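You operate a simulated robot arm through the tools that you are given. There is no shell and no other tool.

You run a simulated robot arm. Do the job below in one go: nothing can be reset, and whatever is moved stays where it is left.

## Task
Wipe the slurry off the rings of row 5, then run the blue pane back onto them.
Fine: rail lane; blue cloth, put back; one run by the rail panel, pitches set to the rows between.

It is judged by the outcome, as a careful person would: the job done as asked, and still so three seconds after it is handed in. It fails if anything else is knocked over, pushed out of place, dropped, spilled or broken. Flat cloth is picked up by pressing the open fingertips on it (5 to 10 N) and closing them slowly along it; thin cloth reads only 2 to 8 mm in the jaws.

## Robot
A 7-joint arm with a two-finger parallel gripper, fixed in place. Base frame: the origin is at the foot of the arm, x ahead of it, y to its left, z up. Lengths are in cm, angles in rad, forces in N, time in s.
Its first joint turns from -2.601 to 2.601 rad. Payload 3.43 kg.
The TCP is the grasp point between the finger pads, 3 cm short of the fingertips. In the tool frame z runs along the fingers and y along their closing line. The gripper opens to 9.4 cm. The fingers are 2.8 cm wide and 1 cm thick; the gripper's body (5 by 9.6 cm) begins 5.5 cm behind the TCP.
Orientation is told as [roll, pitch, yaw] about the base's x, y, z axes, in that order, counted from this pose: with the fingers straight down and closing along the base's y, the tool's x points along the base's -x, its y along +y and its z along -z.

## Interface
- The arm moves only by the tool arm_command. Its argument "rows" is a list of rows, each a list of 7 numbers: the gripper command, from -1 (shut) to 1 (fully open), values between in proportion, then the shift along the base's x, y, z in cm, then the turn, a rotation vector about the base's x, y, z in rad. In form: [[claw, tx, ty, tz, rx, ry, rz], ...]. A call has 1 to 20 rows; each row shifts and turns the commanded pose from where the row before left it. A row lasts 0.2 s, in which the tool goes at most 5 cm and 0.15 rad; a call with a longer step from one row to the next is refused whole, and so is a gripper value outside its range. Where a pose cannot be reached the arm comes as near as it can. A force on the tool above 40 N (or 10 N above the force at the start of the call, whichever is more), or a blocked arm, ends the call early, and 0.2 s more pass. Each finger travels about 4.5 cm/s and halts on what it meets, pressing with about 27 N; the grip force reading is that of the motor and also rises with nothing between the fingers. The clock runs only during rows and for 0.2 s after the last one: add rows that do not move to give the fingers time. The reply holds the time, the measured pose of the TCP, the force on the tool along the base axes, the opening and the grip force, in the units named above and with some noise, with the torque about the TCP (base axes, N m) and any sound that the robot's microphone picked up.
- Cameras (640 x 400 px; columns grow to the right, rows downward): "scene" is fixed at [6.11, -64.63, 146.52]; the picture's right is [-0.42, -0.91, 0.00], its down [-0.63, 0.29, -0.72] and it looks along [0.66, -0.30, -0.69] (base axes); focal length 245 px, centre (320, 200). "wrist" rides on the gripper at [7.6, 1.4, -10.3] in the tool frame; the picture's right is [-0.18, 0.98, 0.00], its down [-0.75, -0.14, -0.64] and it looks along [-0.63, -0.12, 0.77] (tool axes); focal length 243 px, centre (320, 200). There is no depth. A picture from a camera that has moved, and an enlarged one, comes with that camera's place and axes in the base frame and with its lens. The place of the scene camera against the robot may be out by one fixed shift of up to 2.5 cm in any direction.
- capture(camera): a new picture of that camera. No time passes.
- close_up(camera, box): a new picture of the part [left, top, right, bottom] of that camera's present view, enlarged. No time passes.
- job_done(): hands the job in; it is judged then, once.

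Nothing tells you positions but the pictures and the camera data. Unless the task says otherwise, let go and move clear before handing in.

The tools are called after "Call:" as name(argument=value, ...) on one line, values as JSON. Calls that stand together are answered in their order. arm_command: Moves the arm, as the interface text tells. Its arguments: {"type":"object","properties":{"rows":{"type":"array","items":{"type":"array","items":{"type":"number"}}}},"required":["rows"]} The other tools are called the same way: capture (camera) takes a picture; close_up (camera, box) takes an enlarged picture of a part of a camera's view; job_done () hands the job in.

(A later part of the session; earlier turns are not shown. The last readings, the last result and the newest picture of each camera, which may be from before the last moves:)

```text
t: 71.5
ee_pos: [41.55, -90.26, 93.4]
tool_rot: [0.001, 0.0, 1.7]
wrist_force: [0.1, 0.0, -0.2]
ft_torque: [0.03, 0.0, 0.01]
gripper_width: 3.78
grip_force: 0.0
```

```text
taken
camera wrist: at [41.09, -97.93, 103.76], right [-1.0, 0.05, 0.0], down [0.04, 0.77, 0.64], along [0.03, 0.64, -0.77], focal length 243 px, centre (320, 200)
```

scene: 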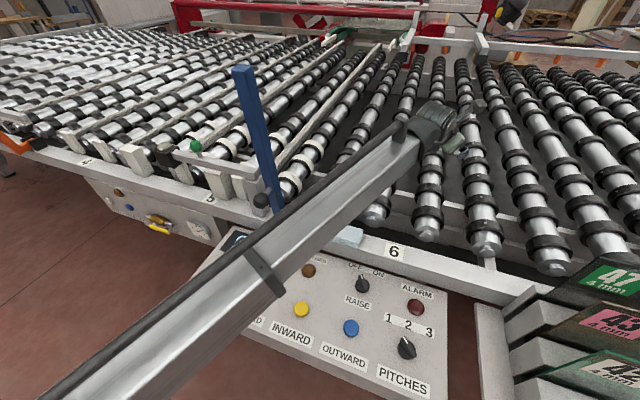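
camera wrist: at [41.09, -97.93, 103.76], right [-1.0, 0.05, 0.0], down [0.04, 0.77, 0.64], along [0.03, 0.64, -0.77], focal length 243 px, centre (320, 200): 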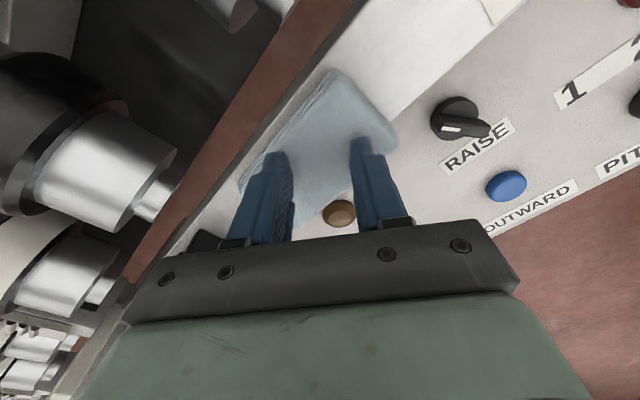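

Call:
arm_command(rows=[[-0.2, 0, 0, -0.05, 0, 0, 0], [-0.2, 0, 0, 0, 0, 0, 0]])

```text
t: 72.1
ee_pos: [41.62, -90.21, 93.43]
tool_rot: [0.003, 0.002, 1.7]
wrist_force: [-0.1, -0.4, -0.8]
ft_torque: [-0.01, 0.0, 0.0]
gripper_width: 3.73
grip_force: 0.1
```

Call:
arm_command(rows=[[-0.2, 0, 0, -0.08, 0, 0, 0], [-0.2, 0, 0, 0, 0, 0, 0]])

```text
t: 72.7
ee_pos: [41.57, -90.23, 93.47]
tool_rot: [0.002, 0.001, 1.701]
wrist_force: [-0.3, 0.5, 0.3]
ft_torque: [0.07, -0.03, 0.01]
gripper_width: 3.8
grip_force: 0.4
```

Call:
arm_command(rows=[[-0.2, 0, 0, -0.1, 0, 0, 0], [-0.2, 0, 0, 0, 0, 0, 0]])

```text
t: 73.3
ee_pos: [41.54, -90.24, 93.37]
tool_rot: [0.001, 0.001, 1.702]
wrist_force: [0.6, -3.4, 8.5]
ft_torque: [-0.11, -0.1, -0.02]
gripper_width: 3.77
grip_force: 0.1
```

Call:
arm_command(rows=[[-0.22, 0, 0, 0, 0, 0, 0], [-0.24, 0, 0, 0, 0, 0, 0], [-0.26, 0, 0, 0, 0, 0, 0], [-0.28, 0, 0, 0, 0, 0, 0], [-0.3, 0, 0, 0, 0, 0, 0], [-0.32, 0, 0, 0, 0, 0, 0]])

```text
t: 74.7
ee_pos: [41.59, -90.21, 93.4]
tool_rot: [0.003, 0.0, 1.702]
wrist_force: [0.3, -3.6, 14.0]
ft_torque: [-0.13, -0.07, -0.04]
gripper_width: 3.68
grip_force: 4.1
```

The fingers are now dragging the cloth together. I'll keep closing slowly.

Call:
arm_command(rows=[[-0.35, 0, 0, 0, 0, 0, 0], [-0.38, 0, 0, 0, 0, 0, 0], [-0.41, 0, 0, 0, 0, 0, 0], [-0.44, 0, 0, 0, 0, 0, 0], [-0.47, 0, 0, 0, 0, 0, 0], [-0.5, 0, 0, 0, 0, 0, 0]])

Call:
capture(camera="wrist")

Call:
close_up(camera="scene", box=[270, 160, 410, 260])

```text
t: 76.1
ee_pos: [41.57, -90.11, 93.43]
tool_rot: [0.002, 0.001, 1.704]
wrist_force: [6.1, 2.0, 14.4]
ft_torque: [0.09, -0.21, 0.03]
gripper_width: 2.86
grip_force: 4.2
```

```text
taken
camera wrist: at [41.14, -97.81, 103.66], right [-1.0, 0.05, 0.0], down [0.04, 0.77, 0.64], along [0.03, 0.64, -0.77], focal length 243 px, centre (320, 200)
```

wrist: 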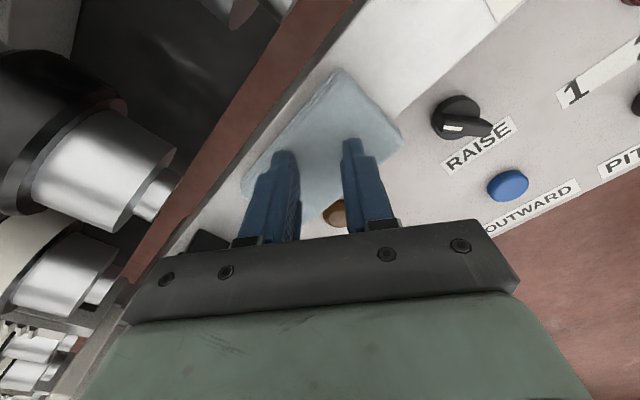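

```text
4.00 times, centred on (340, 210) of scene
camera zoom: at [6.11, -64.63, 146.52], right [-0.42, -0.91, 0.0], down [-0.63, 0.29, -0.72], along [0.66, -0.3, -0.69], focal length 979 px, centre (240, 160)
```

zoom: 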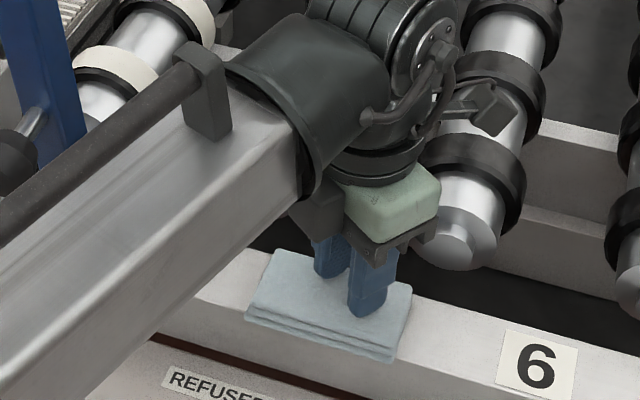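

Call:
arm_command(rows=[[-0.53, 0, 0, 0, 0, 0, 0], [-0.56, 0, 0, 0, 0, 0, 0], [-0.59, 0, 0, 0, 0, 0, 0], [-0.62, 0, 0, 0, 0, 0, 0], [-0.65, 0, 0, 0, 0, 0, 0], [-0.68, 0, 0, 0, 0, 0, 0]])

Call:
capture(camera="wrist")

```text
t: 77.5
ee_pos: [41.55, -90.17, 93.29]
tool_rot: [0.002, 0.0, 1.702]
wrist_force: [3.8, 0.4, 15.3]
ft_torque: [0.06, -0.2, -0.02]
gripper_width: 2.0
grip_force: 4.3
```

```text
taken
camera wrist: at [41.14, -97.84, 103.66], right [-1.0, 0.05, 0.0], down [0.04, 0.77, 0.64], along [0.03, 0.64, -0.77], focal length 243 px, centre (320, 200)
```

wrist: 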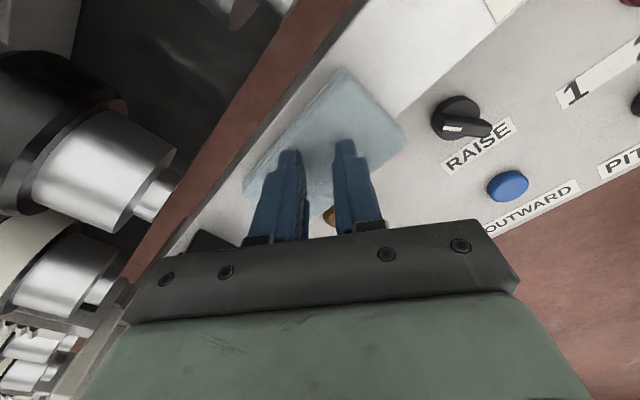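

Call:
arm_command(rows=[[-0.68, 0, 0, 0.07, 0, 0, 0], [-0.7, 0, 0, 0, 0, 0, 0], [-0.73, 0, 0, 0, 0, 0, 0], [-0.76, 0, 0, 0, 0, 0, 0], [-0.79, 0, 0, 0, 0, 0, 0]])

```text
t: 78.7
ee_pos: [41.54, -90.24, 93.49]
tool_rot: [0.002, 0.0, 1.702]
wrist_force: [0.3, 1.8, 0.2]
ft_torque: [0.01, -0.01, 0.01]
gripper_width: 1.0
grip_force: 0.1
```

The cloth behaves like a firm folded pad rather than a loose sheet, so pinching the top isn't gathering it. I'll lift and look at it closely before choosing another grip.

Call:
arm_command(rows=[[-0.7, 0, 0, 0.5, 0, 0, 0], [-0.4, 0, 0, 1.5, 0, 0, 0], [0, 0, 0, 1.5, 0, 0, 0], [0.3, 0, 0, 1, 0, 0, 0], [0.38, 0, 0, 0, 0, 0, 0], [0.38, 0, 0, 0, 0, 0, 0]])

Call:
close_up(camera="wrist", box=[220, 20, 440, 220])

Call:
close_up(camera="scene", box=[310, 200, 390, 260])

```text
t: 80.1
ee_pos: [41.57, -90.22, 97.88]
tool_rot: [0.002, 0.001, 1.702]
wrist_force: [-0.8, -0.4, 0.1]
ft_torque: [0.01, 0.03, 0.01]
gripper_width: 6.5
grip_force: 0.0
```

```text
2.00 times, centred on (330, 120) of wrist
camera zoom: at [41.13, -97.89, 108.19], right [-1.0, 0.05, 0.0], down [0.04, 0.77, 0.64], along [0.03, 0.64, -0.77], focal length 485 px, centre (300, 360)
```

zoom: 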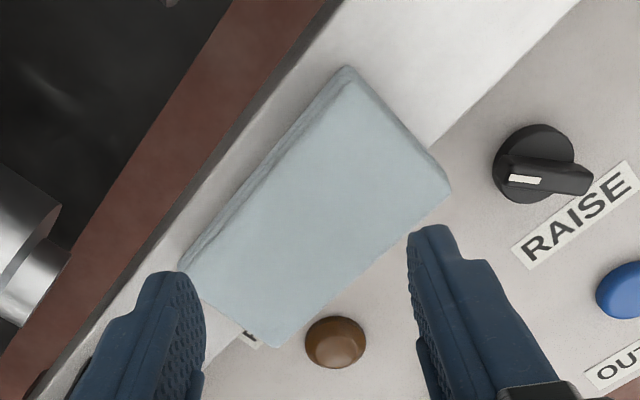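

```text
6.67 times, centred on (350, 230) of scene
camera zoom: at [6.11, -64.63, 146.52], right [-0.42, -0.91, 0.0], down [-0.63, 0.29, -0.72], along [0.66, -0.3, -0.69], focal length 1632 px, centre (120, 0)
```

zoom: 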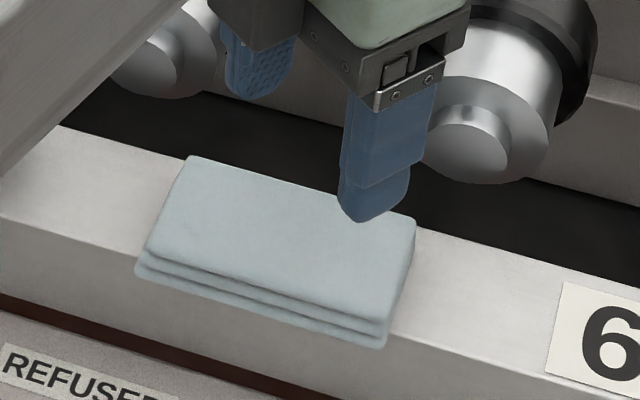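

The pad is about 10 × 5 × 2 cm, centred near (41.4, -89.5), covering the full rail width. I'll straddle its short sides instead, with the fingertips just above the rail, and squeeze it gently.

Call:
arm_command(rows=[[0.5, 0, 0.2, 0.5, 0, 0, -0.06], [0.6, 0, 0.2, 0.5, 0, 0, -0.1], [0.6, 0, 0.2, 0, 0, 0, -0.1], [0.6, 0, 0.1, 0, 0, 0, -0.1], [0.6, 0, 0, 0, 0, 0, -0.1], [0.6, 0, 0, 0, 0, 0, -0.1], [0.6, 0, 0, 0, 0, 0, -0.1], [0.6, 0, 0, 0, 0, 0, -0.1], [0.6, 0, 0, 0, 0, 0, -0.1], [0.6, 0, 0, 0, 0, 0, -0.057], [0.6, 0, 0, 0, 0, 0, 0]])

Call:
capture(camera="wrist")

```text
t: 82.5
ee_pos: [41.58, -89.48, 98.87]
tool_rot: [0.001, 0.001, 0.784]
wrist_force: [-1.0, 0.4, -0.5]
ft_torque: [-0.01, 0.0, 0.0]
gripper_width: 7.55
grip_force: 0.0
```

```text
taken
camera wrist: at [35.17, -93.82, 109.11], right [-0.56, 0.83, 0.0], down [0.63, 0.43, 0.64], along [0.53, 0.36, -0.77], focal length 243 px, centre (320, 200)
```

wrist: 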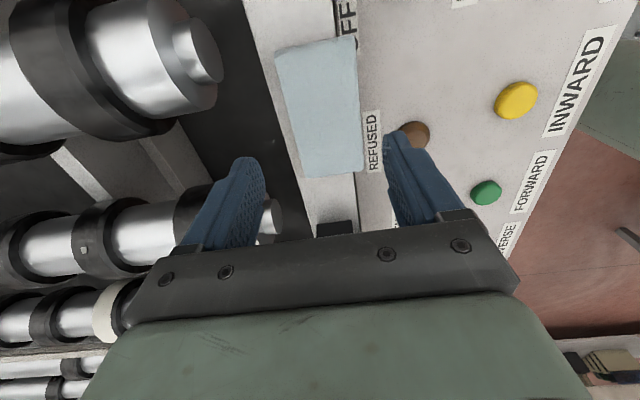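

Call:
arm_command(rows=[[0.6, -0.6, -0.2, -1, 0, 0, 0], [0.6, 0, 0, -1.5, 0, 0, 0], [0.6, 0, 0, -1.5, 0, 0, 0], [0.6, 0, 0, -1.2, 0, 0, 0], [0.6, 0, 0, -0.6, 0, 0, 0], [0.6, 0, 0, -0.4, 0, 0, 0], [0.6, 0, 0, 0, 0, 0, 0]])

Call:
capture(camera="wrist")

Call:
close_up(camera="scene", box=[310, 190, 410, 260])

```text
t: 84.1
ee_pos: [41.14, -89.71, 92.58]
tool_rot: [0.0, 0.0, 0.786]
wrist_force: [0.0, -0.2, 0.1]
ft_torque: [0.0, 0.0, 0.03]
gripper_width: 7.51
grip_force: 0.1
```

```text
taken
camera wrist: at [34.59, -93.96, 102.93], right [-0.56, 0.83, 0.0], down [0.63, 0.43, 0.64], along [0.53, 0.36, -0.77], focal length 243 px, centre (320, 200)
```

wrist: 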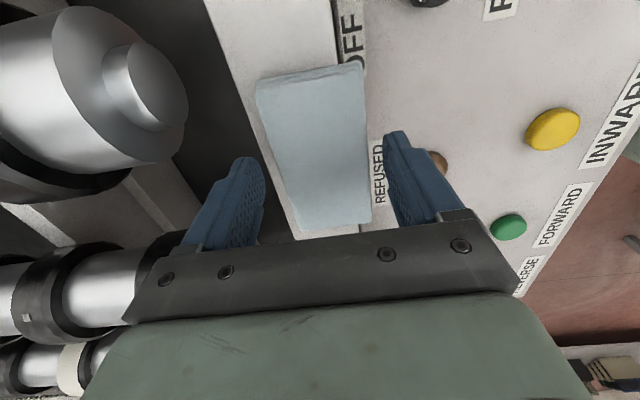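

```text
5.71 times, centred on (360, 225) of scene
camera zoom: at [6.11, -64.63, 146.52], right [-0.42, -0.91, 0.0], down [-0.63, 0.29, -0.72], along [0.66, -0.3, -0.69], focal length 1399 px, centre (91, 57)
```

zoom: 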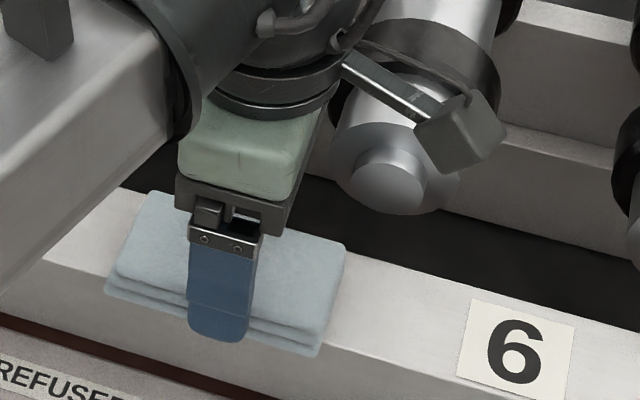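

The fingers straddle the pad nicely. Closing slowly onto its sides now.

Call:
arm_command(rows=[[0.45, 0, 0, -0.15, 0, 0, 0], [0.3, 0, 0, 0, 0, 0, 0], [0.2, 0, 0, 0, 0, 0, 0], [0.15, 0, 0, 0, 0, 0, 0], [0.1, 0, 0, 0, 0, 0, 0], [0.05, 0, 0, 0, 0, 0, 0], [0, 0, 0, 0, 0, 0, 0]])

Call:
close_up(camera="wrist", box=[200, 20, 460, 250])

```text
t: 85.7
ee_pos: [40.94, -89.56, 92.46]
tool_rot: [0.002, 0.0, 0.785]
wrist_force: [-0.2, 0.2, 1.0]
ft_torque: [0.0, 0.01, 0.01]
gripper_width: 5.88
grip_force: 26.9
```

```text
1.74 times, centred on (330, 135) of wrist
camera zoom: at [34.6, -93.92, 102.8], right [-0.56, 0.83, 0.0], down [0.63, 0.43, 0.64], along [0.53, 0.36, -0.77], focal length 422 px, centre (303, 313)
```

zoom: 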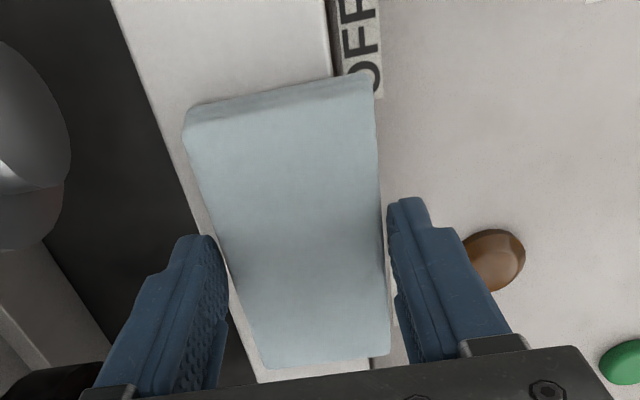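

It's gripping something 5.9 cm wide with full force. I'll lift very slightly to see whether it's the pad or the rail.

Call:
arm_command(rows=[[0.1, 0, 0, 0.1, 0, 0, 0], [0.1, 0, 0, 0.1, 0, 0, 0], [0.1, 0, 0, 0, 0, 0, 0]])

```text
t: 86.5
ee_pos: [41.03, -89.88, 92.8]
tool_rot: [0.0, 0.001, 0.787]
wrist_force: [0.1, 0.2, -1.3]
ft_torque: [-0.06, -0.01, 0.02]
gripper_width: 5.89
grip_force: 26.8
```

Call:
arm_command(rows=[[0.05, 0, 0, 0.3, 0, 0, 0], [0.05, 0, 0, 0.6, 0, 0, 0], [0.05, 0, 0, 1, 0, 0, 0], [0.05, 0, 0, 1, 0, 0, 0], [0.05, 0, 0, 1, 0, 0, 0], [0.05, 0, 0, 0, 0, 0, 0]])

Call:
capture(camera="wrist")

Call:
close_up(camera="scene", box=[310, 180, 410, 260])

```text
t: 87.9
ee_pos: [41.08, -89.79, 96.67]
tool_rot: [0.002, 0.001, 0.786]
wrist_force: [0.7, -0.1, -0.5]
ft_torque: [0.01, -0.02, 0.01]
gripper_width: 5.9
grip_force: 27.2
```

```text
taken
camera wrist: at [34.66, -94.08, 106.9], right [-0.56, 0.83, 0.0], down [0.63, 0.43, 0.64], along [0.53, 0.36, -0.77], focal length 243 px, centre (320, 200)
```

wrist: 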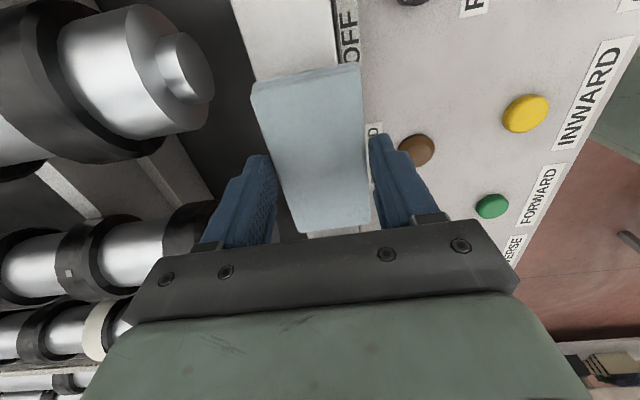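

```text
5.00 times, centred on (360, 220) of scene
camera zoom: at [6.11, -64.63, 146.52], right [-0.42, -0.91, 0.0], down [-0.63, 0.29, -0.72], along [0.66, -0.3, -0.69], focal length 1224 px, centre (120, 100)
```

zoom: 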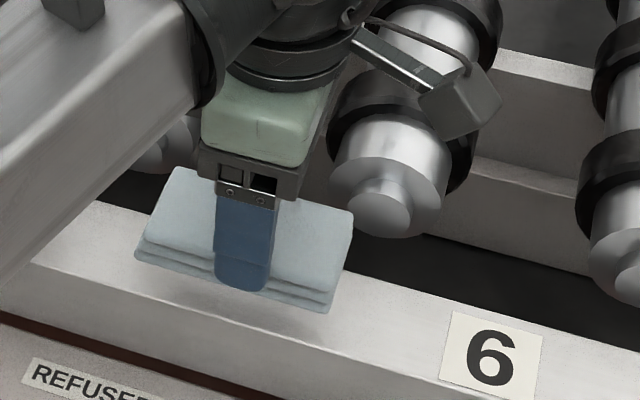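

The pad is held securely. The arm can't sweep past the tall blue lever while extended, so I'll raise, retract inside it, swing across, and then extend over the bar toward row 5's first ring.

Call:
arm_command(rows=[[0.05, 0, 0, 2, 0, 0, 0], [0.05, 0, 0, 3, 0, 0, 0], [0.05, 0, 0, 3, 0, 0, 0], [0.05, -0.6, 1.3, 3, 0, 0, 0], [0.05, -1.2, 2.6, 3, 0, 0, 0], [0.05, -1.4, 3.2, 1, 0, 0, 0], [0.05, -1.4, 3.2, 0, 0, 0, 0], [0.05, -1.4, 3.2, 0, 0, 0, 0], [0.05, -1.4, 3.2, 0, 0, 0, 0], [0.05, -1.4, 3.2, 0, 0, 0, 0], [0.05, -1.4, 3.2, 0, 0, 0, 0], [0.05, -1.4, 3.2, 0, 0, 0, 0], [0.05, -1.4, 3.2, 0, 0, 0, 0], [0.05, -0.6, 1.3, 0, 0, 0, 0], [0.05, 0, 0, 0, 0, 0, 0]])

Call:
capture(camera="wrist")

Call:
capture(camera="scene")

```text
t: 91.1
ee_pos: [27.7, -59.37, 110.41]
tool_rot: [-0.007, 0.0, 0.787]
wrist_force: [-0.2, -0.9, -0.6]
ft_torque: [0.01, -0.01, 0.01]
gripper_width: 5.9
grip_force: 27.2
out of reach, approached as far as the arm can: row 13, 14
```

```text
taken
camera wrist: at [21.17, -63.62, 120.7], right [-0.56, 0.83, -0.01], down [0.63, 0.44, 0.64], along [0.53, 0.36, -0.77], focal length 243 px, centre (320, 200)
```

wrist: 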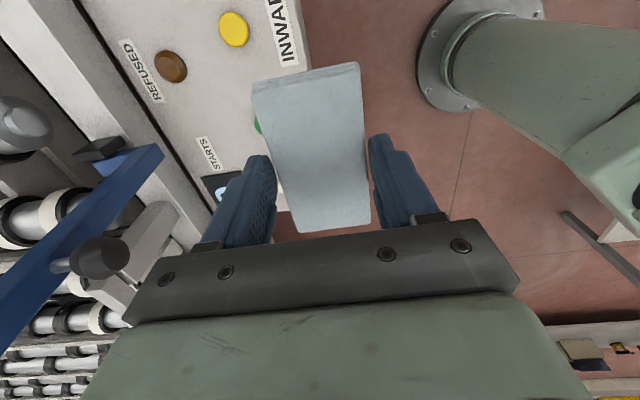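

```text
taken
```

scene: 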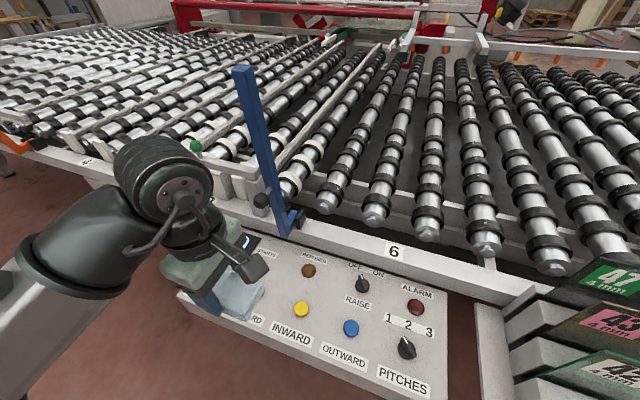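

Call:
arm_command(rows=[[0.05, 1, 0.6, 0, 0, 0, 0], [0.05, 2, 1.2, 0, 0, 0, 0], [0.05, 2, 1.2, 0, 0, 0, 0], [0.05, 2, 1.3, 0, 0, 0, 0], [0.05, 2, 1.4, 0, 0, 0, 0], [0.05, 2, 1.4, 0, 0, 0, 0], [0.05, 2, 1.4, 0, 0, 0, 0], [0.05, 2, 1.4, 0, 0, 0, 0.05], [0.05, 2, 1.4, 0, 0, 0, 0.1], [0.05, 1, 0.6, 0, 0, 0, 0.12], [0.05, 0, 0, 0, 0, 0, 0.12], [0.05, 0, 0, 0, 0, 0, 0.12], [0.05, 0, 0, 0, 0, 0, 0.12], [0.05, 0, 0, 0, 0, 0, 0.12], [0.05, 0, 0, 0, 0, 0, 0.12], [0.05, 0, 0, 0, 0, 0, 0.12], [0.05, 0, 0, 0, 0, 0, 0.12], [0.05, 0, 0, 0, 0, 0, 0.1], [0.05, 0, 0, 0, 0, 0, 0]])

Call:
capture(camera="scene")

```text
t: 95.1
ee_pos: [45.63, -47.85, 109.72]
tool_rot: [-0.001, 0.005, 1.995]
wrist_force: [-0.4, -1.2, -0.6]
ft_torque: [0.04, 0.02, 0.0]
gripper_width: 5.89
grip_force: 27.0
out of reach, approached as far as the arm can: row 4
```

```text
taken
```

scene: 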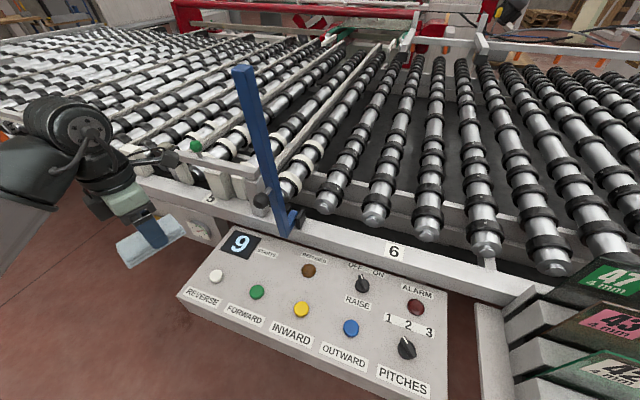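

Call:
arm_command(rows=[[0.05, 1, -1, 1, 0, 0, 0], [0.05, 2, -2, 2, 0, 0, 0], [0.05, 2.4, -2.4, 2, 0, 0, 0], [0.05, 2.4, -2.4, 2, 0, 0, 0], [0.05, 2.4, -2.4, 1.5, 0, 0, 0], [0.05, 2.4, -2.4, 0, 0, 0, 0], [0.05, 2.4, -2.4, 0, 0, 0, 0], [0.05, 2.4, -2.4, 0, 0, 0, 0], [0.05, 2.4, -2.4, 0, 0, 0, 0], [0.05, 2.4, -2.4, 0, 0, 0, 0], [0.05, 2.4, -2.4, 0, 0, 0, 0], [0.05, 2.4, -2.4, 0, 0, 0, 0], [0.05, 1, -1, 0, 0, 0, 0], [0.05, 0, 0, 0, 0, 0, 0]])

Call:
capture(camera="wrist")

Call:
capture(camera="scene")

```text
t: 98.1
ee_pos: [74.01, -76.08, 117.56]
tool_rot: [0.002, -0.001, 1.996]
wrist_force: [-0.6, 0.5, -0.6]
ft_torque: [0.02, 0.01, 0.0]
gripper_width: 5.89
grip_force: 27.1
out of reach, approached as far as the arm can: row 2, 3
```

```text
taken
camera wrist: at [75.84, -83.54, 127.78], right [-0.97, -0.24, 0.0], down [-0.18, 0.75, 0.64], along [-0.15, 0.62, -0.77], focal length 243 px, centre (320, 200)
```

wrist: 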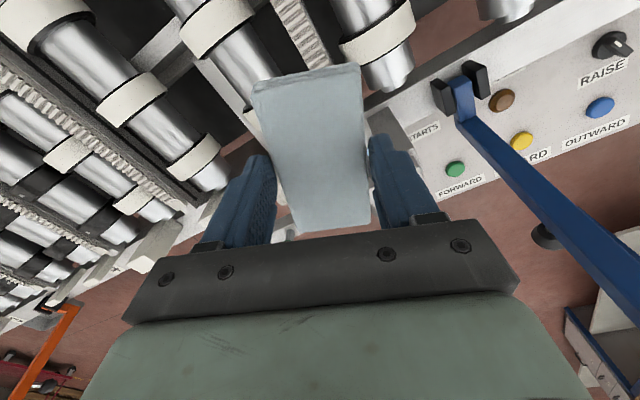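

```text
taken
```

scene: 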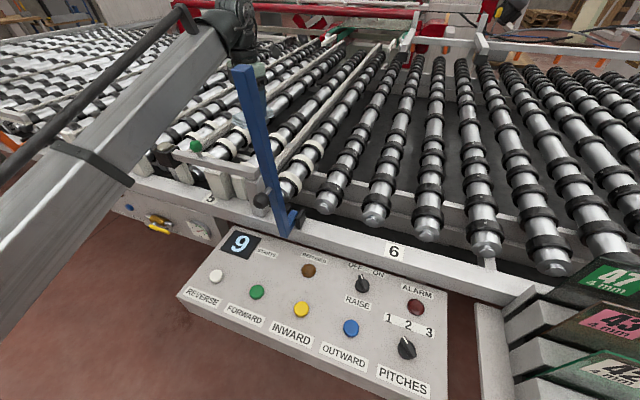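

I'm extended over row 5 with the pad. Ring spacing suggests ring tops near z≈96. I'll go above the first ring of the second roller and descend slowly to find contact.

Call:
arm_command(rows=[[0.05, 1.2, 1.2, 0, 0, 0, 0], [0.05, 2.4, 2.4, -1, 0, 0, 0], [0.05, 1.2, 1.0, -2, 0, 0, 0], [0.05, 0, 0, -3, 0, 0, 0], [0.05, 0, 0, -3, 0, 0, 0], [0.05, 0, 0, -2, 0, 0, 0], [0.05, 0, 0, -1, 0, 0, 0], [0.05, 0, 0, 0, 0, 0, 0]])

Call:
capture(camera="wrist")

Call:
close_up(camera="scene", box=[150, 60, 330, 200])

```text
t: 99.9
ee_pos: [78.83, -71.69, 105.53]
tool_rot: [0.001, 0.0, 1.995]
wrist_force: [-0.5, 0.4, 0.1]
ft_torque: [-0.02, -0.03, 0.02]
gripper_width: 5.92
grip_force: 26.7
```

```text
taken
camera wrist: at [80.69, -79.02, 115.77], right [-0.97, -0.24, 0.0], down [-0.18, 0.75, 0.64], along [-0.15, 0.62, -0.77], focal length 243 px, centre (320, 200)
```

wrist: 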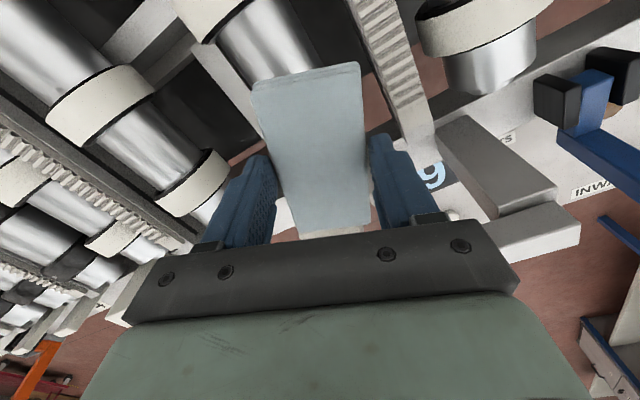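

```text
2.86 times, centred on (240, 130) of scene
camera zoom: at [6.11, -64.63, 146.52], right [-0.42, -0.91, 0.0], down [-0.63, 0.29, -0.72], along [0.66, -0.3, -0.69], focal length 700 px, centre (549, 400)
```

zoom: 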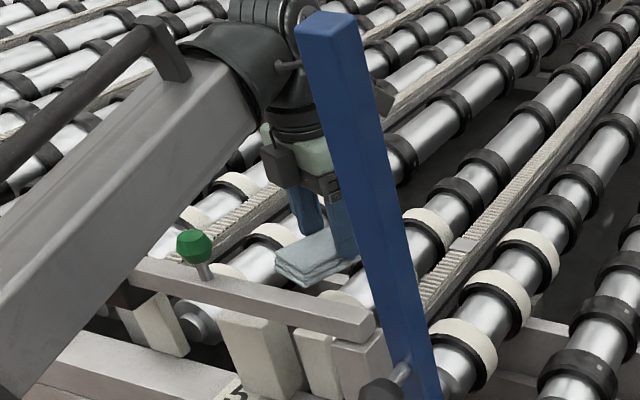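

Call:
arm_command(rows=[[0.05, 0, 0, -1, 0, 0, 0], [0.05, 0, 0, -1, 0, 0, 0], [0.05, 0, 0, -1, 0, 0, 0], [0.05, 0, 0, -0.7, 0, 0, 0], [0.05, 0, 0, -0.4, 0, 0, 0], [0.05, 0, 0, -0.3, 0, 0, 0]])

Call:
close_up(camera="scene", box=[190, 110, 290, 180])

```text
t: 101.3
ee_pos: [78.87, -71.54, 101.03]
tool_rot: [0.0, -0.001, 1.995]
wrist_force: [-0.1, 0.4, -0.6]
ft_torque: [0.0, -0.01, -0.01]
gripper_width: 5.89
grip_force: 27.2
```

```text
5.71 times, centred on (240, 145) of scene
camera zoom: at [6.11, -64.63, 146.52], right [-0.42, -0.91, 0.0], down [-0.63, 0.29, -0.72], along [0.66, -0.3, -0.69], focal length 1399 px, centre (777, 514)
```

zoom: 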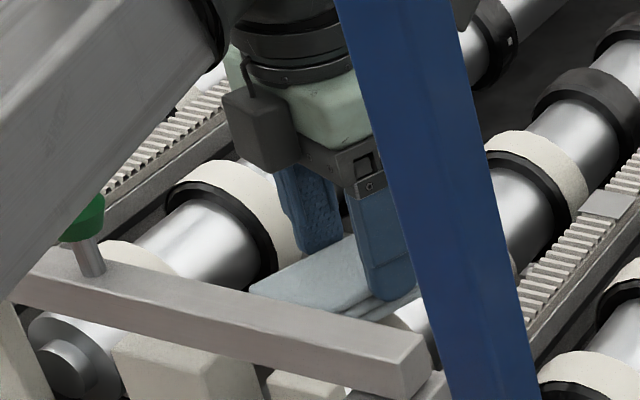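

Call:
arm_command(rows=[[0.05, 0, 0, -0.4, 0, 0, 0], [0.05, 0, 0, -0.4, 0, 0, 0], [0.05, 0, 0, -0.4, 0, 0, 0], [0.05, 0, 0, 0, 0, 0, 0]])

```text
t: 102.3
ee_pos: [78.69, -71.5, 99.83]
tool_rot: [0.001, 0.001, 1.995]
wrist_force: [0.4, 0.5, 0.4]
ft_torque: [-0.02, -0.03, 0.0]
gripper_width: 5.88
grip_force: 26.8
```

Call:
arm_command(rows=[[0.05, 0, 0, -0.4, 0, 0, 0], [0.05, 0, 0, -0.4, 0, 0, 0], [0.05, 0, 0, -0.4, 0, 0, 0], [0.05, 0, 0, 0, 0, 0, 0]])

Call:
capture(camera="wrist")

```text
t: 103.1
ee_pos: [78.79, -71.58, 99.37]
tool_rot: [0.0, 0.003, 1.997]
wrist_force: [-5.8, 4.8, 10.7]
ft_torque: [0.18, 0.18, 0.04]
gripper_width: 5.89
grip_force: 26.9
stopped in row 3: the force on the tool passed its limit at 41 N (the readings are from after the stop); the commanded pose is now the measured one
```

```text
taken
camera wrist: at [80.56, -78.95, 109.72], right [-0.97, -0.24, 0.0], down [-0.18, 0.75, 0.64], along [-0.15, 0.62, -0.77], focal length 243 px, centre (320, 200)
```

wrist: 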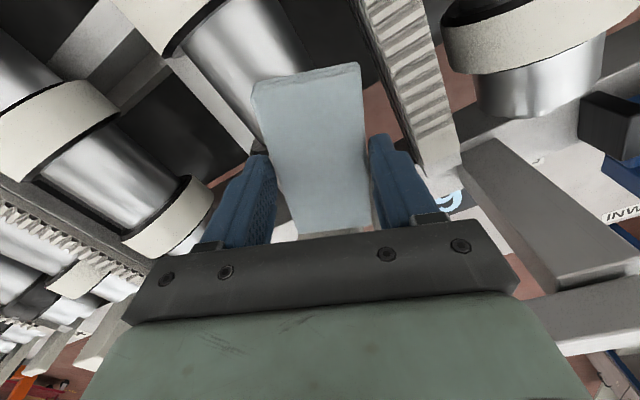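

Contact found: ring top is at about z = 95.6. I'll make short wiping strokes here at light pressure.

Call:
arm_command(rows=[[0.05, 0.5, -0.5, 0.02, 0, 0, 0], [0.05, 0.5, -0.5, 0, 0, 0, 0], [0.05, -0.7, 0.7, 0, 0, 0, 0], [0.05, -0.7, 0.7, 0, 0, 0, 0], [0.05, -0.6, 0.6, 0, 0, 0, 0], [0.05, 0.5, -0.5, 0, 0, 0, 0], [0.05, 0.5, -0.5, 0, 0, 0, 0], [0.05, 0, 0, 0, 0, 0, 0]])

Call:
capture(camera="wrist")

Call:
close_up(camera="scene", box=[190, 110, 290, 180])

```text
t: 104.9
ee_pos: [78.5, -71.56, 99.44]
tool_rot: [0.002, 0.001, 1.996]
wrist_force: [-13.5, 12.5, 24.2]
ft_torque: [0.49, 0.58, 0.02]
gripper_width: 5.89
grip_force: 27.2
```

```text
taken
camera wrist: at [80.37, -78.92, 109.66], right [-0.97, -0.24, 0.0], down [-0.18, 0.75, 0.64], along [-0.15, 0.62, -0.77], focal length 243 px, centre (320, 200)
```

wrist: 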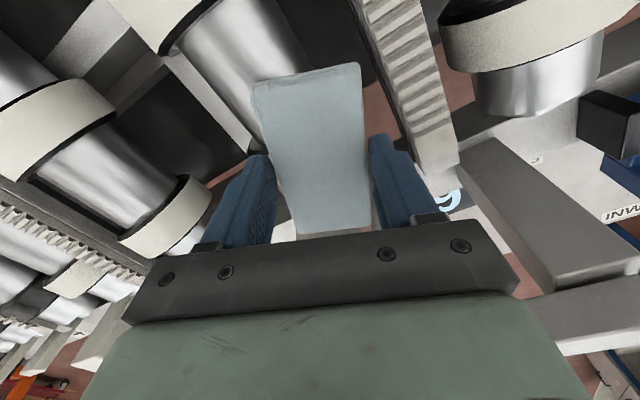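

```text
5.71 times, centred on (240, 145) of scene
camera zoom: at [6.11, -64.63, 146.52], right [-0.42, -0.91, 0.0], down [-0.63, 0.29, -0.72], along [0.66, -0.3, -0.69], focal length 1399 px, centre (777, 514)
```

zoom: 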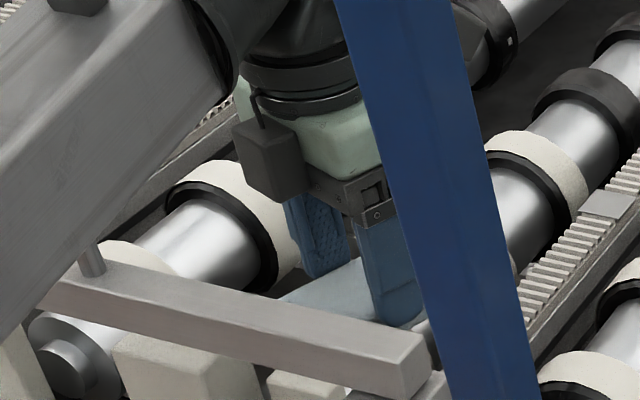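

Call:
arm_command(rows=[[0.05, 0, 0, 0.12, 0, 0, 0], [0.05, 0.5, 0.5, 0, 0, 0, 0], [0.05, 0.5, 0.5, -0.1, 0, 0, 0], [0.05, -0.5, -0.5, 0.1, 0, 0, 0], [0.05, -0.5, -0.5, 0, 0, 0, 0], [0.05, -0.5, -0.5, 0, 0, 0, 0], [0.05, -0.5, -0.5, -0.1, 0, 0, 0], [0.05, 0.5, 0.5, 0.1, 0, 0, 0], [0.05, 0.5, 0.5, 0, 0, 0, 0]])

```text
t: 106.9
ee_pos: [78.8, -71.5, 99.24]
tool_rot: [0.001, 0.005, 1.993]
wrist_force: [-4.4, -3.9, 6.5]
ft_torque: [-0.14, 0.09, 0.0]
gripper_width: 5.89
grip_force: 26.9
```

Now I'll lift and shift along the row to see whether that ring came clean.

Call:
arm_command(rows=[[0.05, 0, 0, 1, 0, 0, 0], [0.05, 0, 0, 2.5, 0, 0, 0], [0.05, 0, 0, 3, 0, 0, 0], [0.05, 1, 1, 3, 0, 0, 0], [0.05, 2.5, 2.5, 2, 0, 0, 0], [0.05, 3, 3, 0, 0, 0, 0], [0.05, 2.5, 2.5, 0, 0, 0, 0], [0.05, 1, 1, 0, 0, 0, 0], [0.05, 0, 0, 0, 0, 0, 0]])

Call:
capture(camera="wrist")

Call:
close_up(camera="scene", box=[180, 90, 340, 200])

```text
t: 108.9
ee_pos: [88.76, -61.78, 110.78]
tool_rot: [0.001, 0.004, 1.996]
wrist_force: [0.1, 0.1, -0.5]
ft_torque: [-0.01, -0.01, 0.02]
gripper_width: 5.9
grip_force: 26.5
```

```text
taken
camera wrist: at [90.57, -69.15, 121.07], right [-0.97, -0.24, 0.0], down [-0.18, 0.75, 0.64], along [-0.15, 0.62, -0.77], focal length 243 px, centre (320, 200)
```

wrist: 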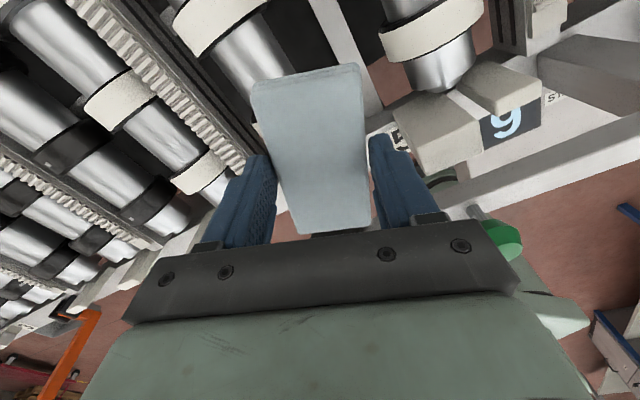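

```text
3.64 times, centred on (260, 145) of scene
camera zoom: at [6.11, -64.63, 146.52], right [-0.42, -0.91, 0.0], down [-0.63, 0.29, -0.72], along [0.66, -0.3, -0.69], focal length 890 px, centre (538, 400)
```

zoom: 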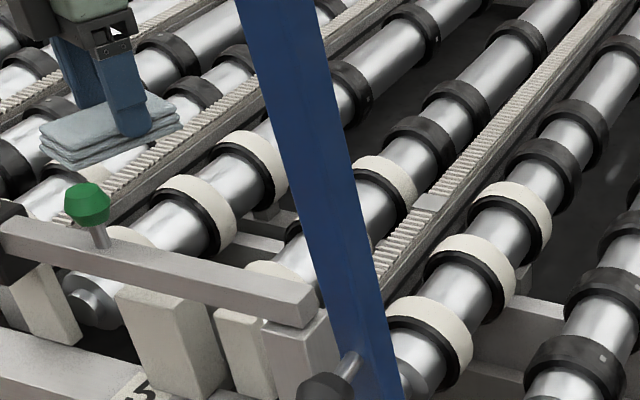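

Call:
close_up(camera="wrist", box=[360, 0, 520, 110])

Call:
close_up(camera="wrist", box=[160, 0, 320, 110])

Call:
close_up(camera="scene", box=[235, 140, 285, 175])

```text
3.64 times, centred on (440, 55) of wrist
camera zoom: at [90.57, -69.15, 121.07], right [-0.97, -0.24, 0.0], down [-0.18, 0.75, 0.64], along [-0.15, 0.62, -0.77], focal length 882 px, centre (-116, 727)
```

zoom: 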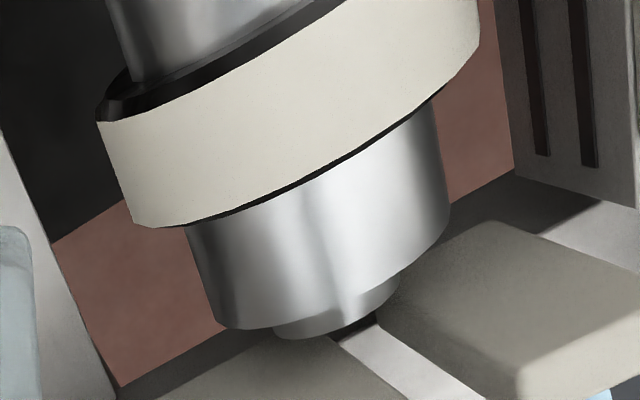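

```text
3.64 times, centred on (240, 55) of wrist
camera zoom: at [90.57, -69.15, 121.07], right [-0.97, -0.24, 0.0], down [-0.18, 0.75, 0.64], along [-0.15, 0.62, -0.77], focal length 882 px, centre (611, 727)
```

zoom: 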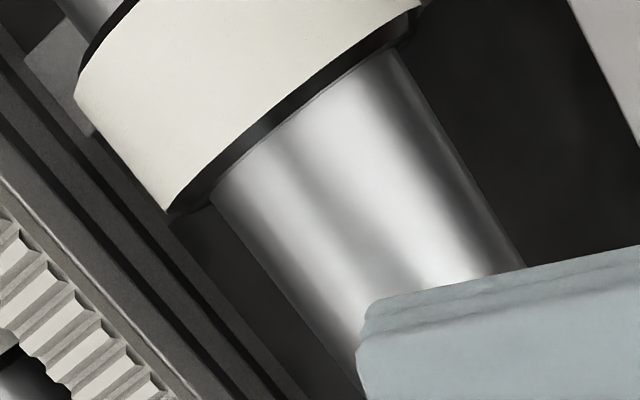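

```text
11.43 times, centred on (260, 158) of scene
camera zoom: at [6.11, -64.63, 146.52], right [-0.42, -0.91, 0.0], down [-0.63, 0.29, -0.72], along [0.66, -0.3, -0.69], focal length 2798 px, centre (1006, 686)
```

zoom: 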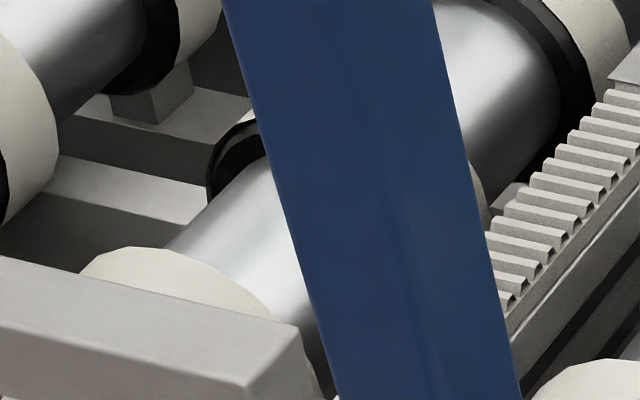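

The first ring still looks fully cream, so one light pass isn't enough (or I was slightly off its crown). I'll do the neighbouring ring with longer, steadier strokes and compare.

Call:
arm_command(rows=[[0.05, 0.7, 0.6, -1, 0, 0, 0], [0.05, 0.7, 0.6, -3, 0, 0, 0], [0.05, 0, 0, -3, 0, 0, 0], [0.05, 0, 0, -2, 0, 0, 0], [0.05, 0, 0, -1, 0, 0, 0], [0.05, 0, 0, -0.4, 0, 0, 0], [0.05, 0, 0, -0.2, 0, 0, 0], [0.05, 0, 0, 0, 0, 0, 0]])

```text
t: 110.7
ee_pos: [90.31, -60.45, 100.26]
tool_rot: [0.0, 0.004, 1.997]
wrist_force: [0.0, 0.1, 0.0]
ft_torque: [0.02, 0.0, -0.01]
gripper_width: 5.89
grip_force: 27.0
```

Call:
arm_command(rows=[[0.05, 0, 0, -0.2, 0, 0, 0], [0.05, 0, 0, -0.2, 0, 0, 0], [0.05, 0, 0, -0.2, 0, 0, 0], [0.05, 0, 0, 0, 0, 0, 0]])

```text
t: 111.7
ee_pos: [90.1, -60.39, 99.84]
tool_rot: [-0.001, 0.006, 1.997]
wrist_force: [0.0, -0.2, 0.6]
ft_torque: [-0.02, -0.03, -0.01]
gripper_width: 5.88
grip_force: 27.0
```

Call:
arm_command(rows=[[0.05, 0, 0, -0.15, 0, 0, 0], [0.05, 0, 0, -0.15, 0, 0, 0], [0.05, 0, 0, 0, 0, 0, 0]])

```text
t: 112.5
ee_pos: [90.2, -60.48, 99.35]
tool_rot: [0.0, 0.005, 1.997]
wrist_force: [-0.2, -0.7, 0.0]
ft_torque: [-0.03, -0.03, 0.02]
gripper_width: 5.87
grip_force: 27.0
```

Call:
arm_command(rows=[[0.05, 0, 0, -0.12, 0, 0, 0], [0.05, 0, 0, -0.12, 0, 0, 0], [0.05, 0, 0, 0, 0, 0, 0]])

```text
t: 113.3
ee_pos: [90.22, -60.41, 99.28]
tool_rot: [-0.004, 0.006, 1.997]
wrist_force: [0.2, -1.9, 19.4]
ft_torque: [-0.03, 0.06, 0.0]
gripper_width: 5.89
grip_force: 26.9
```

Call:
arm_command(rows=[[0.05, 0, 0, 0.06, 0, 0, 0], [0.05, 0.6, -0.6, 0, 0, 0, 0], [0.05, 0.6, -0.6, 0, 0, 0, 0], [0.05, -0.8, 0.8, 0, 0, 0, 0], [0.05, -0.8, 0.8, 0, 0, 0, 0], [0.05, -0.8, 0.8, 0, 0, 0, 0], [0.05, 0.8, -0.8, 0, 0, 0, 0], [0.05, 0.8, -0.8, 0, 0, 0, 0], [0.05, 0.8, -0.8, 0, 0, 0, 0], [0.05, -0.8, 0.8, 0, 0, 0, 0], [0.05, -0.8, 0.8, 0, 0, 0, 0], [0.05, -0.8, 0.8, 0, 0, 0, 0], [0.05, 0.6, -0.6, 0, 0, 0, 0], [0.05, 0.6, -0.6, 0, 0, 0, 0]])

```text
t: 116.3
ee_pos: [90.03, -60.04, 99.34]
tool_rot: [0.0, 0.001, 1.995]
wrist_force: [-16.2, 15.6, 26.0]
ft_torque: [0.42, 0.6, -0.09]
gripper_width: 5.88
grip_force: 27.0
```

Call:
arm_command(rows=[[0.05, 0, 0, 0.1, 0, 0, 0], [0.05, 0.6, 0.6, 0, 0, 0, 0], [0.05, 0.6, 0.6, 0, 0, 0, 0], [0.05, -0.8, -0.8, 0, 0, 0, 0], [0.05, -0.8, -0.8, 0, 0, 0, 0], [0.05, -0.8, -0.8, 0, 0, 0, 0], [0.05, 0.8, 0.8, 0, 0, 0, 0], [0.05, 0.8, 0.8, 0, 0, 0, 0], [0.05, 0.8, 0.8, 0, 0, 0, 0], [0.05, -0.8, -0.8, 0, 0, 0, 0], [0.05, -0.8, -0.8, 0, 0, 0, 0], [0.05, -0.8, -0.8, 0, 0, 0, 0], [0.05, 0.6, 0.6, 0, 0, 0, 0], [0.05, 0.6, 0.6, 0, 0, 0, 0]])

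Call:
capture(camera="wrist")

Call:
close_up(camera="scene", box=[160, 100, 280, 190])

```text
t: 119.3
ee_pos: [90.24, -60.32, 99.33]
tool_rot: [0.001, 0.005, 1.995]
wrist_force: [-1.6, -2.3, 2.4]
ft_torque: [-0.07, 0.04, -0.01]
gripper_width: 5.9
grip_force: 26.5
```

```text
taken
camera wrist: at [91.99, -67.78, 109.62], right [-0.97, -0.24, 0.0], down [-0.18, 0.75, 0.64], along [-0.15, 0.62, -0.77], focal length 243 px, centre (320, 200)
```

wrist: 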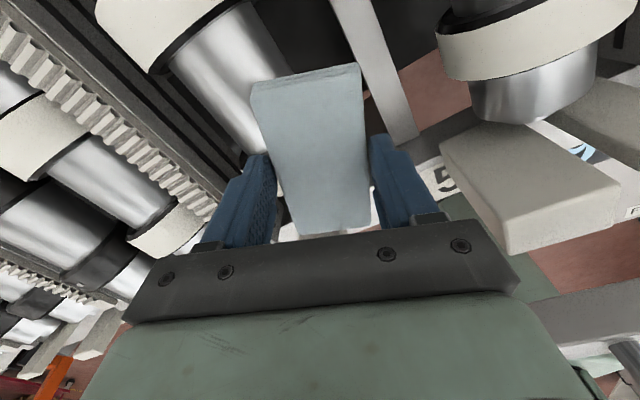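

```text
4.44 times, centred on (220, 145) of scene
camera zoom: at [6.11, -64.63, 146.52], right [-0.42, -0.91, 0.0], down [-0.63, 0.29, -0.72], along [0.66, -0.3, -0.69], focal length 1088 px, centre (764, 444)
```

zoom: 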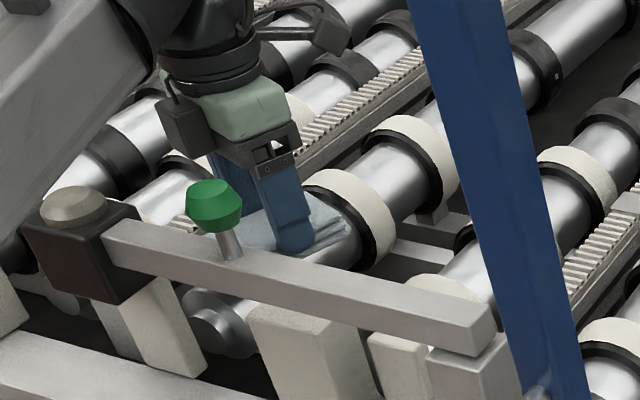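

Call:
arm_command(rows=[[0.05, 0, 0, 1, 0, 0, 0], [0.05, 0, 0, 3, 0, 0, 0], [0.05, 0, 0, 4, 0, 0, 0], [0.05, 1, 1, 3, 0, 0, 0], [0.05, 2.5, 2.5, 0, 0, 0, 0], [0.05, 3, 3, 0, 0, 0, 0], [0.05, 2.5, 2.5, 0, 0, 0, 0], [0.05, 1, 1, 0, 0, 0, 0], [0.05, 0, 0, 0, 0, 0, 0]])

Call:
capture(camera="wrist")

Call:
close_up(camera="scene", box=[160, 100, 280, 190])

```text
t: 121.3
ee_pos: [100.28, -50.36, 110.5]
tool_rot: [-0.001, 0.003, 1.996]
wrist_force: [-0.6, 1.0, -0.6]
ft_torque: [-0.05, 0.03, 0.01]
gripper_width: 5.88
grip_force: 27.0
```

```text
taken
camera wrist: at [102.09, -57.76, 120.72], right [-0.97, -0.24, 0.0], down [-0.18, 0.75, 0.64], along [-0.15, 0.62, -0.77], focal length 243 px, centre (320, 200)
```

wrist: 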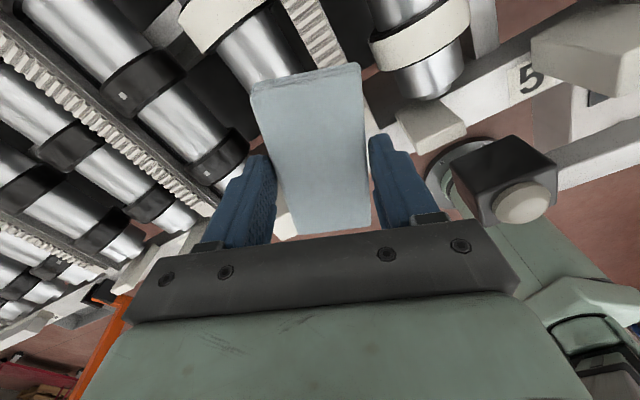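

```text
4.44 times, centred on (220, 145) of scene
camera zoom: at [6.11, -64.63, 146.52], right [-0.42, -0.91, 0.0], down [-0.63, 0.29, -0.72], along [0.66, -0.3, -0.69], focal length 1088 px, centre (764, 444)
```

zoom: 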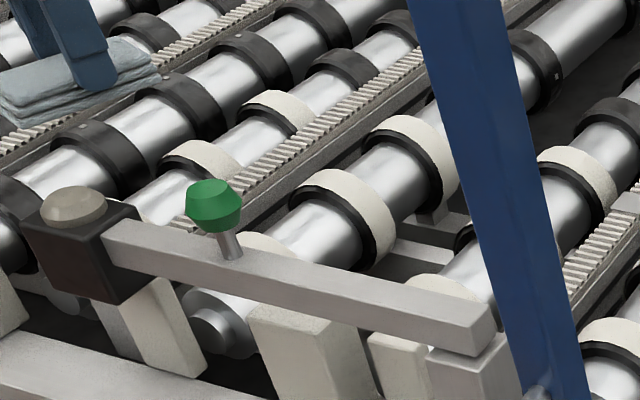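

Call:
close_up(camera="wrist", box=[350, 0, 500, 110])

Call:
close_up(camera="scene", box=[200, 140, 240, 170])

Call:
close_up(camera="wrist", box=[230, 50, 400, 250])

```text
3.64 times, centred on (425, 55) of wrist
camera zoom: at [102.09, -57.76, 120.72], right [-0.97, -0.24, 0.0], down [-0.18, 0.75, 0.64], along [-0.15, 0.62, -0.77], focal length 882 px, centre (-62, 727)
```

zoom: 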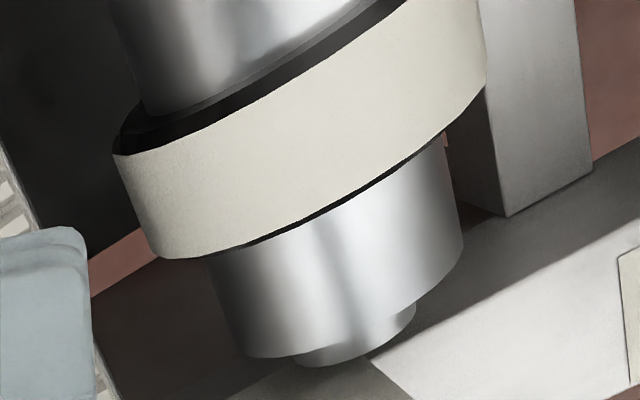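

```text
13.33 times, centred on (220, 155) of scene
camera zoom: at [6.11, -64.63, 146.52], right [-0.42, -0.91, 0.0], down [-0.63, 0.29, -0.72], along [0.66, -0.3, -0.69], focal length 3264 px, centre (1653, 800)
```

zoom: 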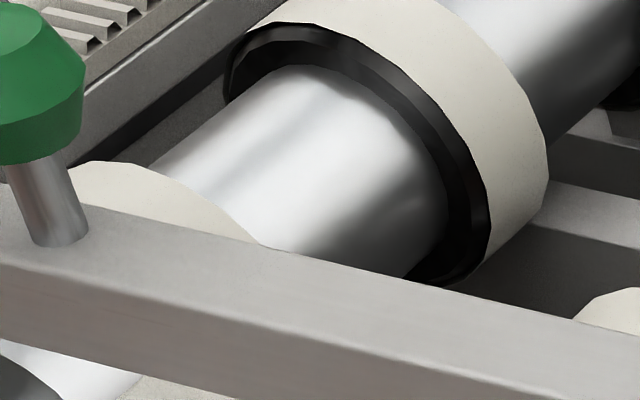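

```text
2.00 times, centred on (315, 150) of wrist
camera zoom: at [102.09, -57.76, 120.72], right [-0.97, -0.24, 0.0], down [-0.18, 0.75, 0.64], along [-0.15, 0.62, -0.77], focal length 485 px, centre (330, 300)
```

zoom: 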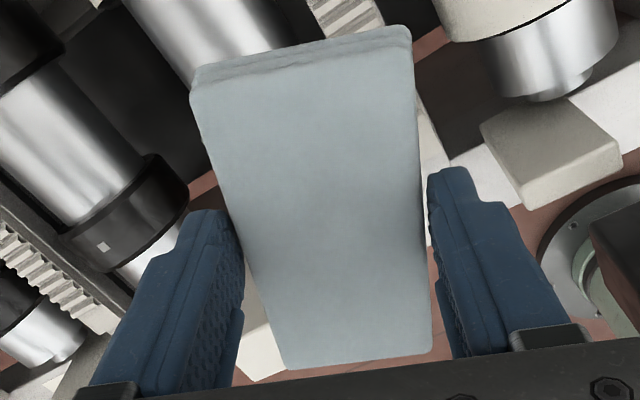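

No visible change on that ring either. I'll try a longer, gentler wipe (under 10 N) on the fourth roller's first ring, below me now, to learn what it takes.

Call:
arm_command(rows=[[0.05, 0.5, 0.5, -2, 0, 0, 0], [0.05, 0, 0, -4, 0, 0, 0], [0.05, 0, 0, -3, 0, 0, 0], [0.05, 0, 0, -1, 0, 0, 0], [0.05, 0, 0, -0.5, 0, 0, 0], [0.05, 0, 0, -0.2, 0, 0, 0], [0.05, 0, 0, 0, 0, 0, 0]])

```text
t: 122.9
ee_pos: [100.77, -49.95, 99.73]
tool_rot: [0.001, 0.003, 1.998]
wrist_force: [-0.3, -0.1, 1.0]
ft_torque: [0.0, 0.0, 0.01]
gripper_width: 5.9
grip_force: 27.0
```

Call:
arm_command(rows=[[0.05, 0, 0, -0.15, 0, 0, 0], [0.05, 0, 0, -0.12, 0, 0, 0], [0.05, 0, 0, 0, 0, 0, 0]])

```text
t: 123.7
ee_pos: [100.76, -49.93, 99.46]
tool_rot: [0.001, 0.004, 1.997]
wrist_force: [-0.8, 1.0, 0.2]
ft_torque: [0.01, 0.0, 0.01]
gripper_width: 5.88
grip_force: 26.9
```

Call:
arm_command(rows=[[0.05, 0, 0, -0.1, 0, 0, 0], [0.05, 0, 0, -0.08, 0, 0, 0], [0.05, 0, 0, 0, 0, 0, 0]])

```text
t: 124.5
ee_pos: [100.7, -49.94, 99.34]
tool_rot: [-0.001, 0.005, 1.998]
wrist_force: [2.0, -2.8, 12.4]
ft_torque: [-0.16, -0.09, 0.01]
gripper_width: 5.87
grip_force: 27.1
```

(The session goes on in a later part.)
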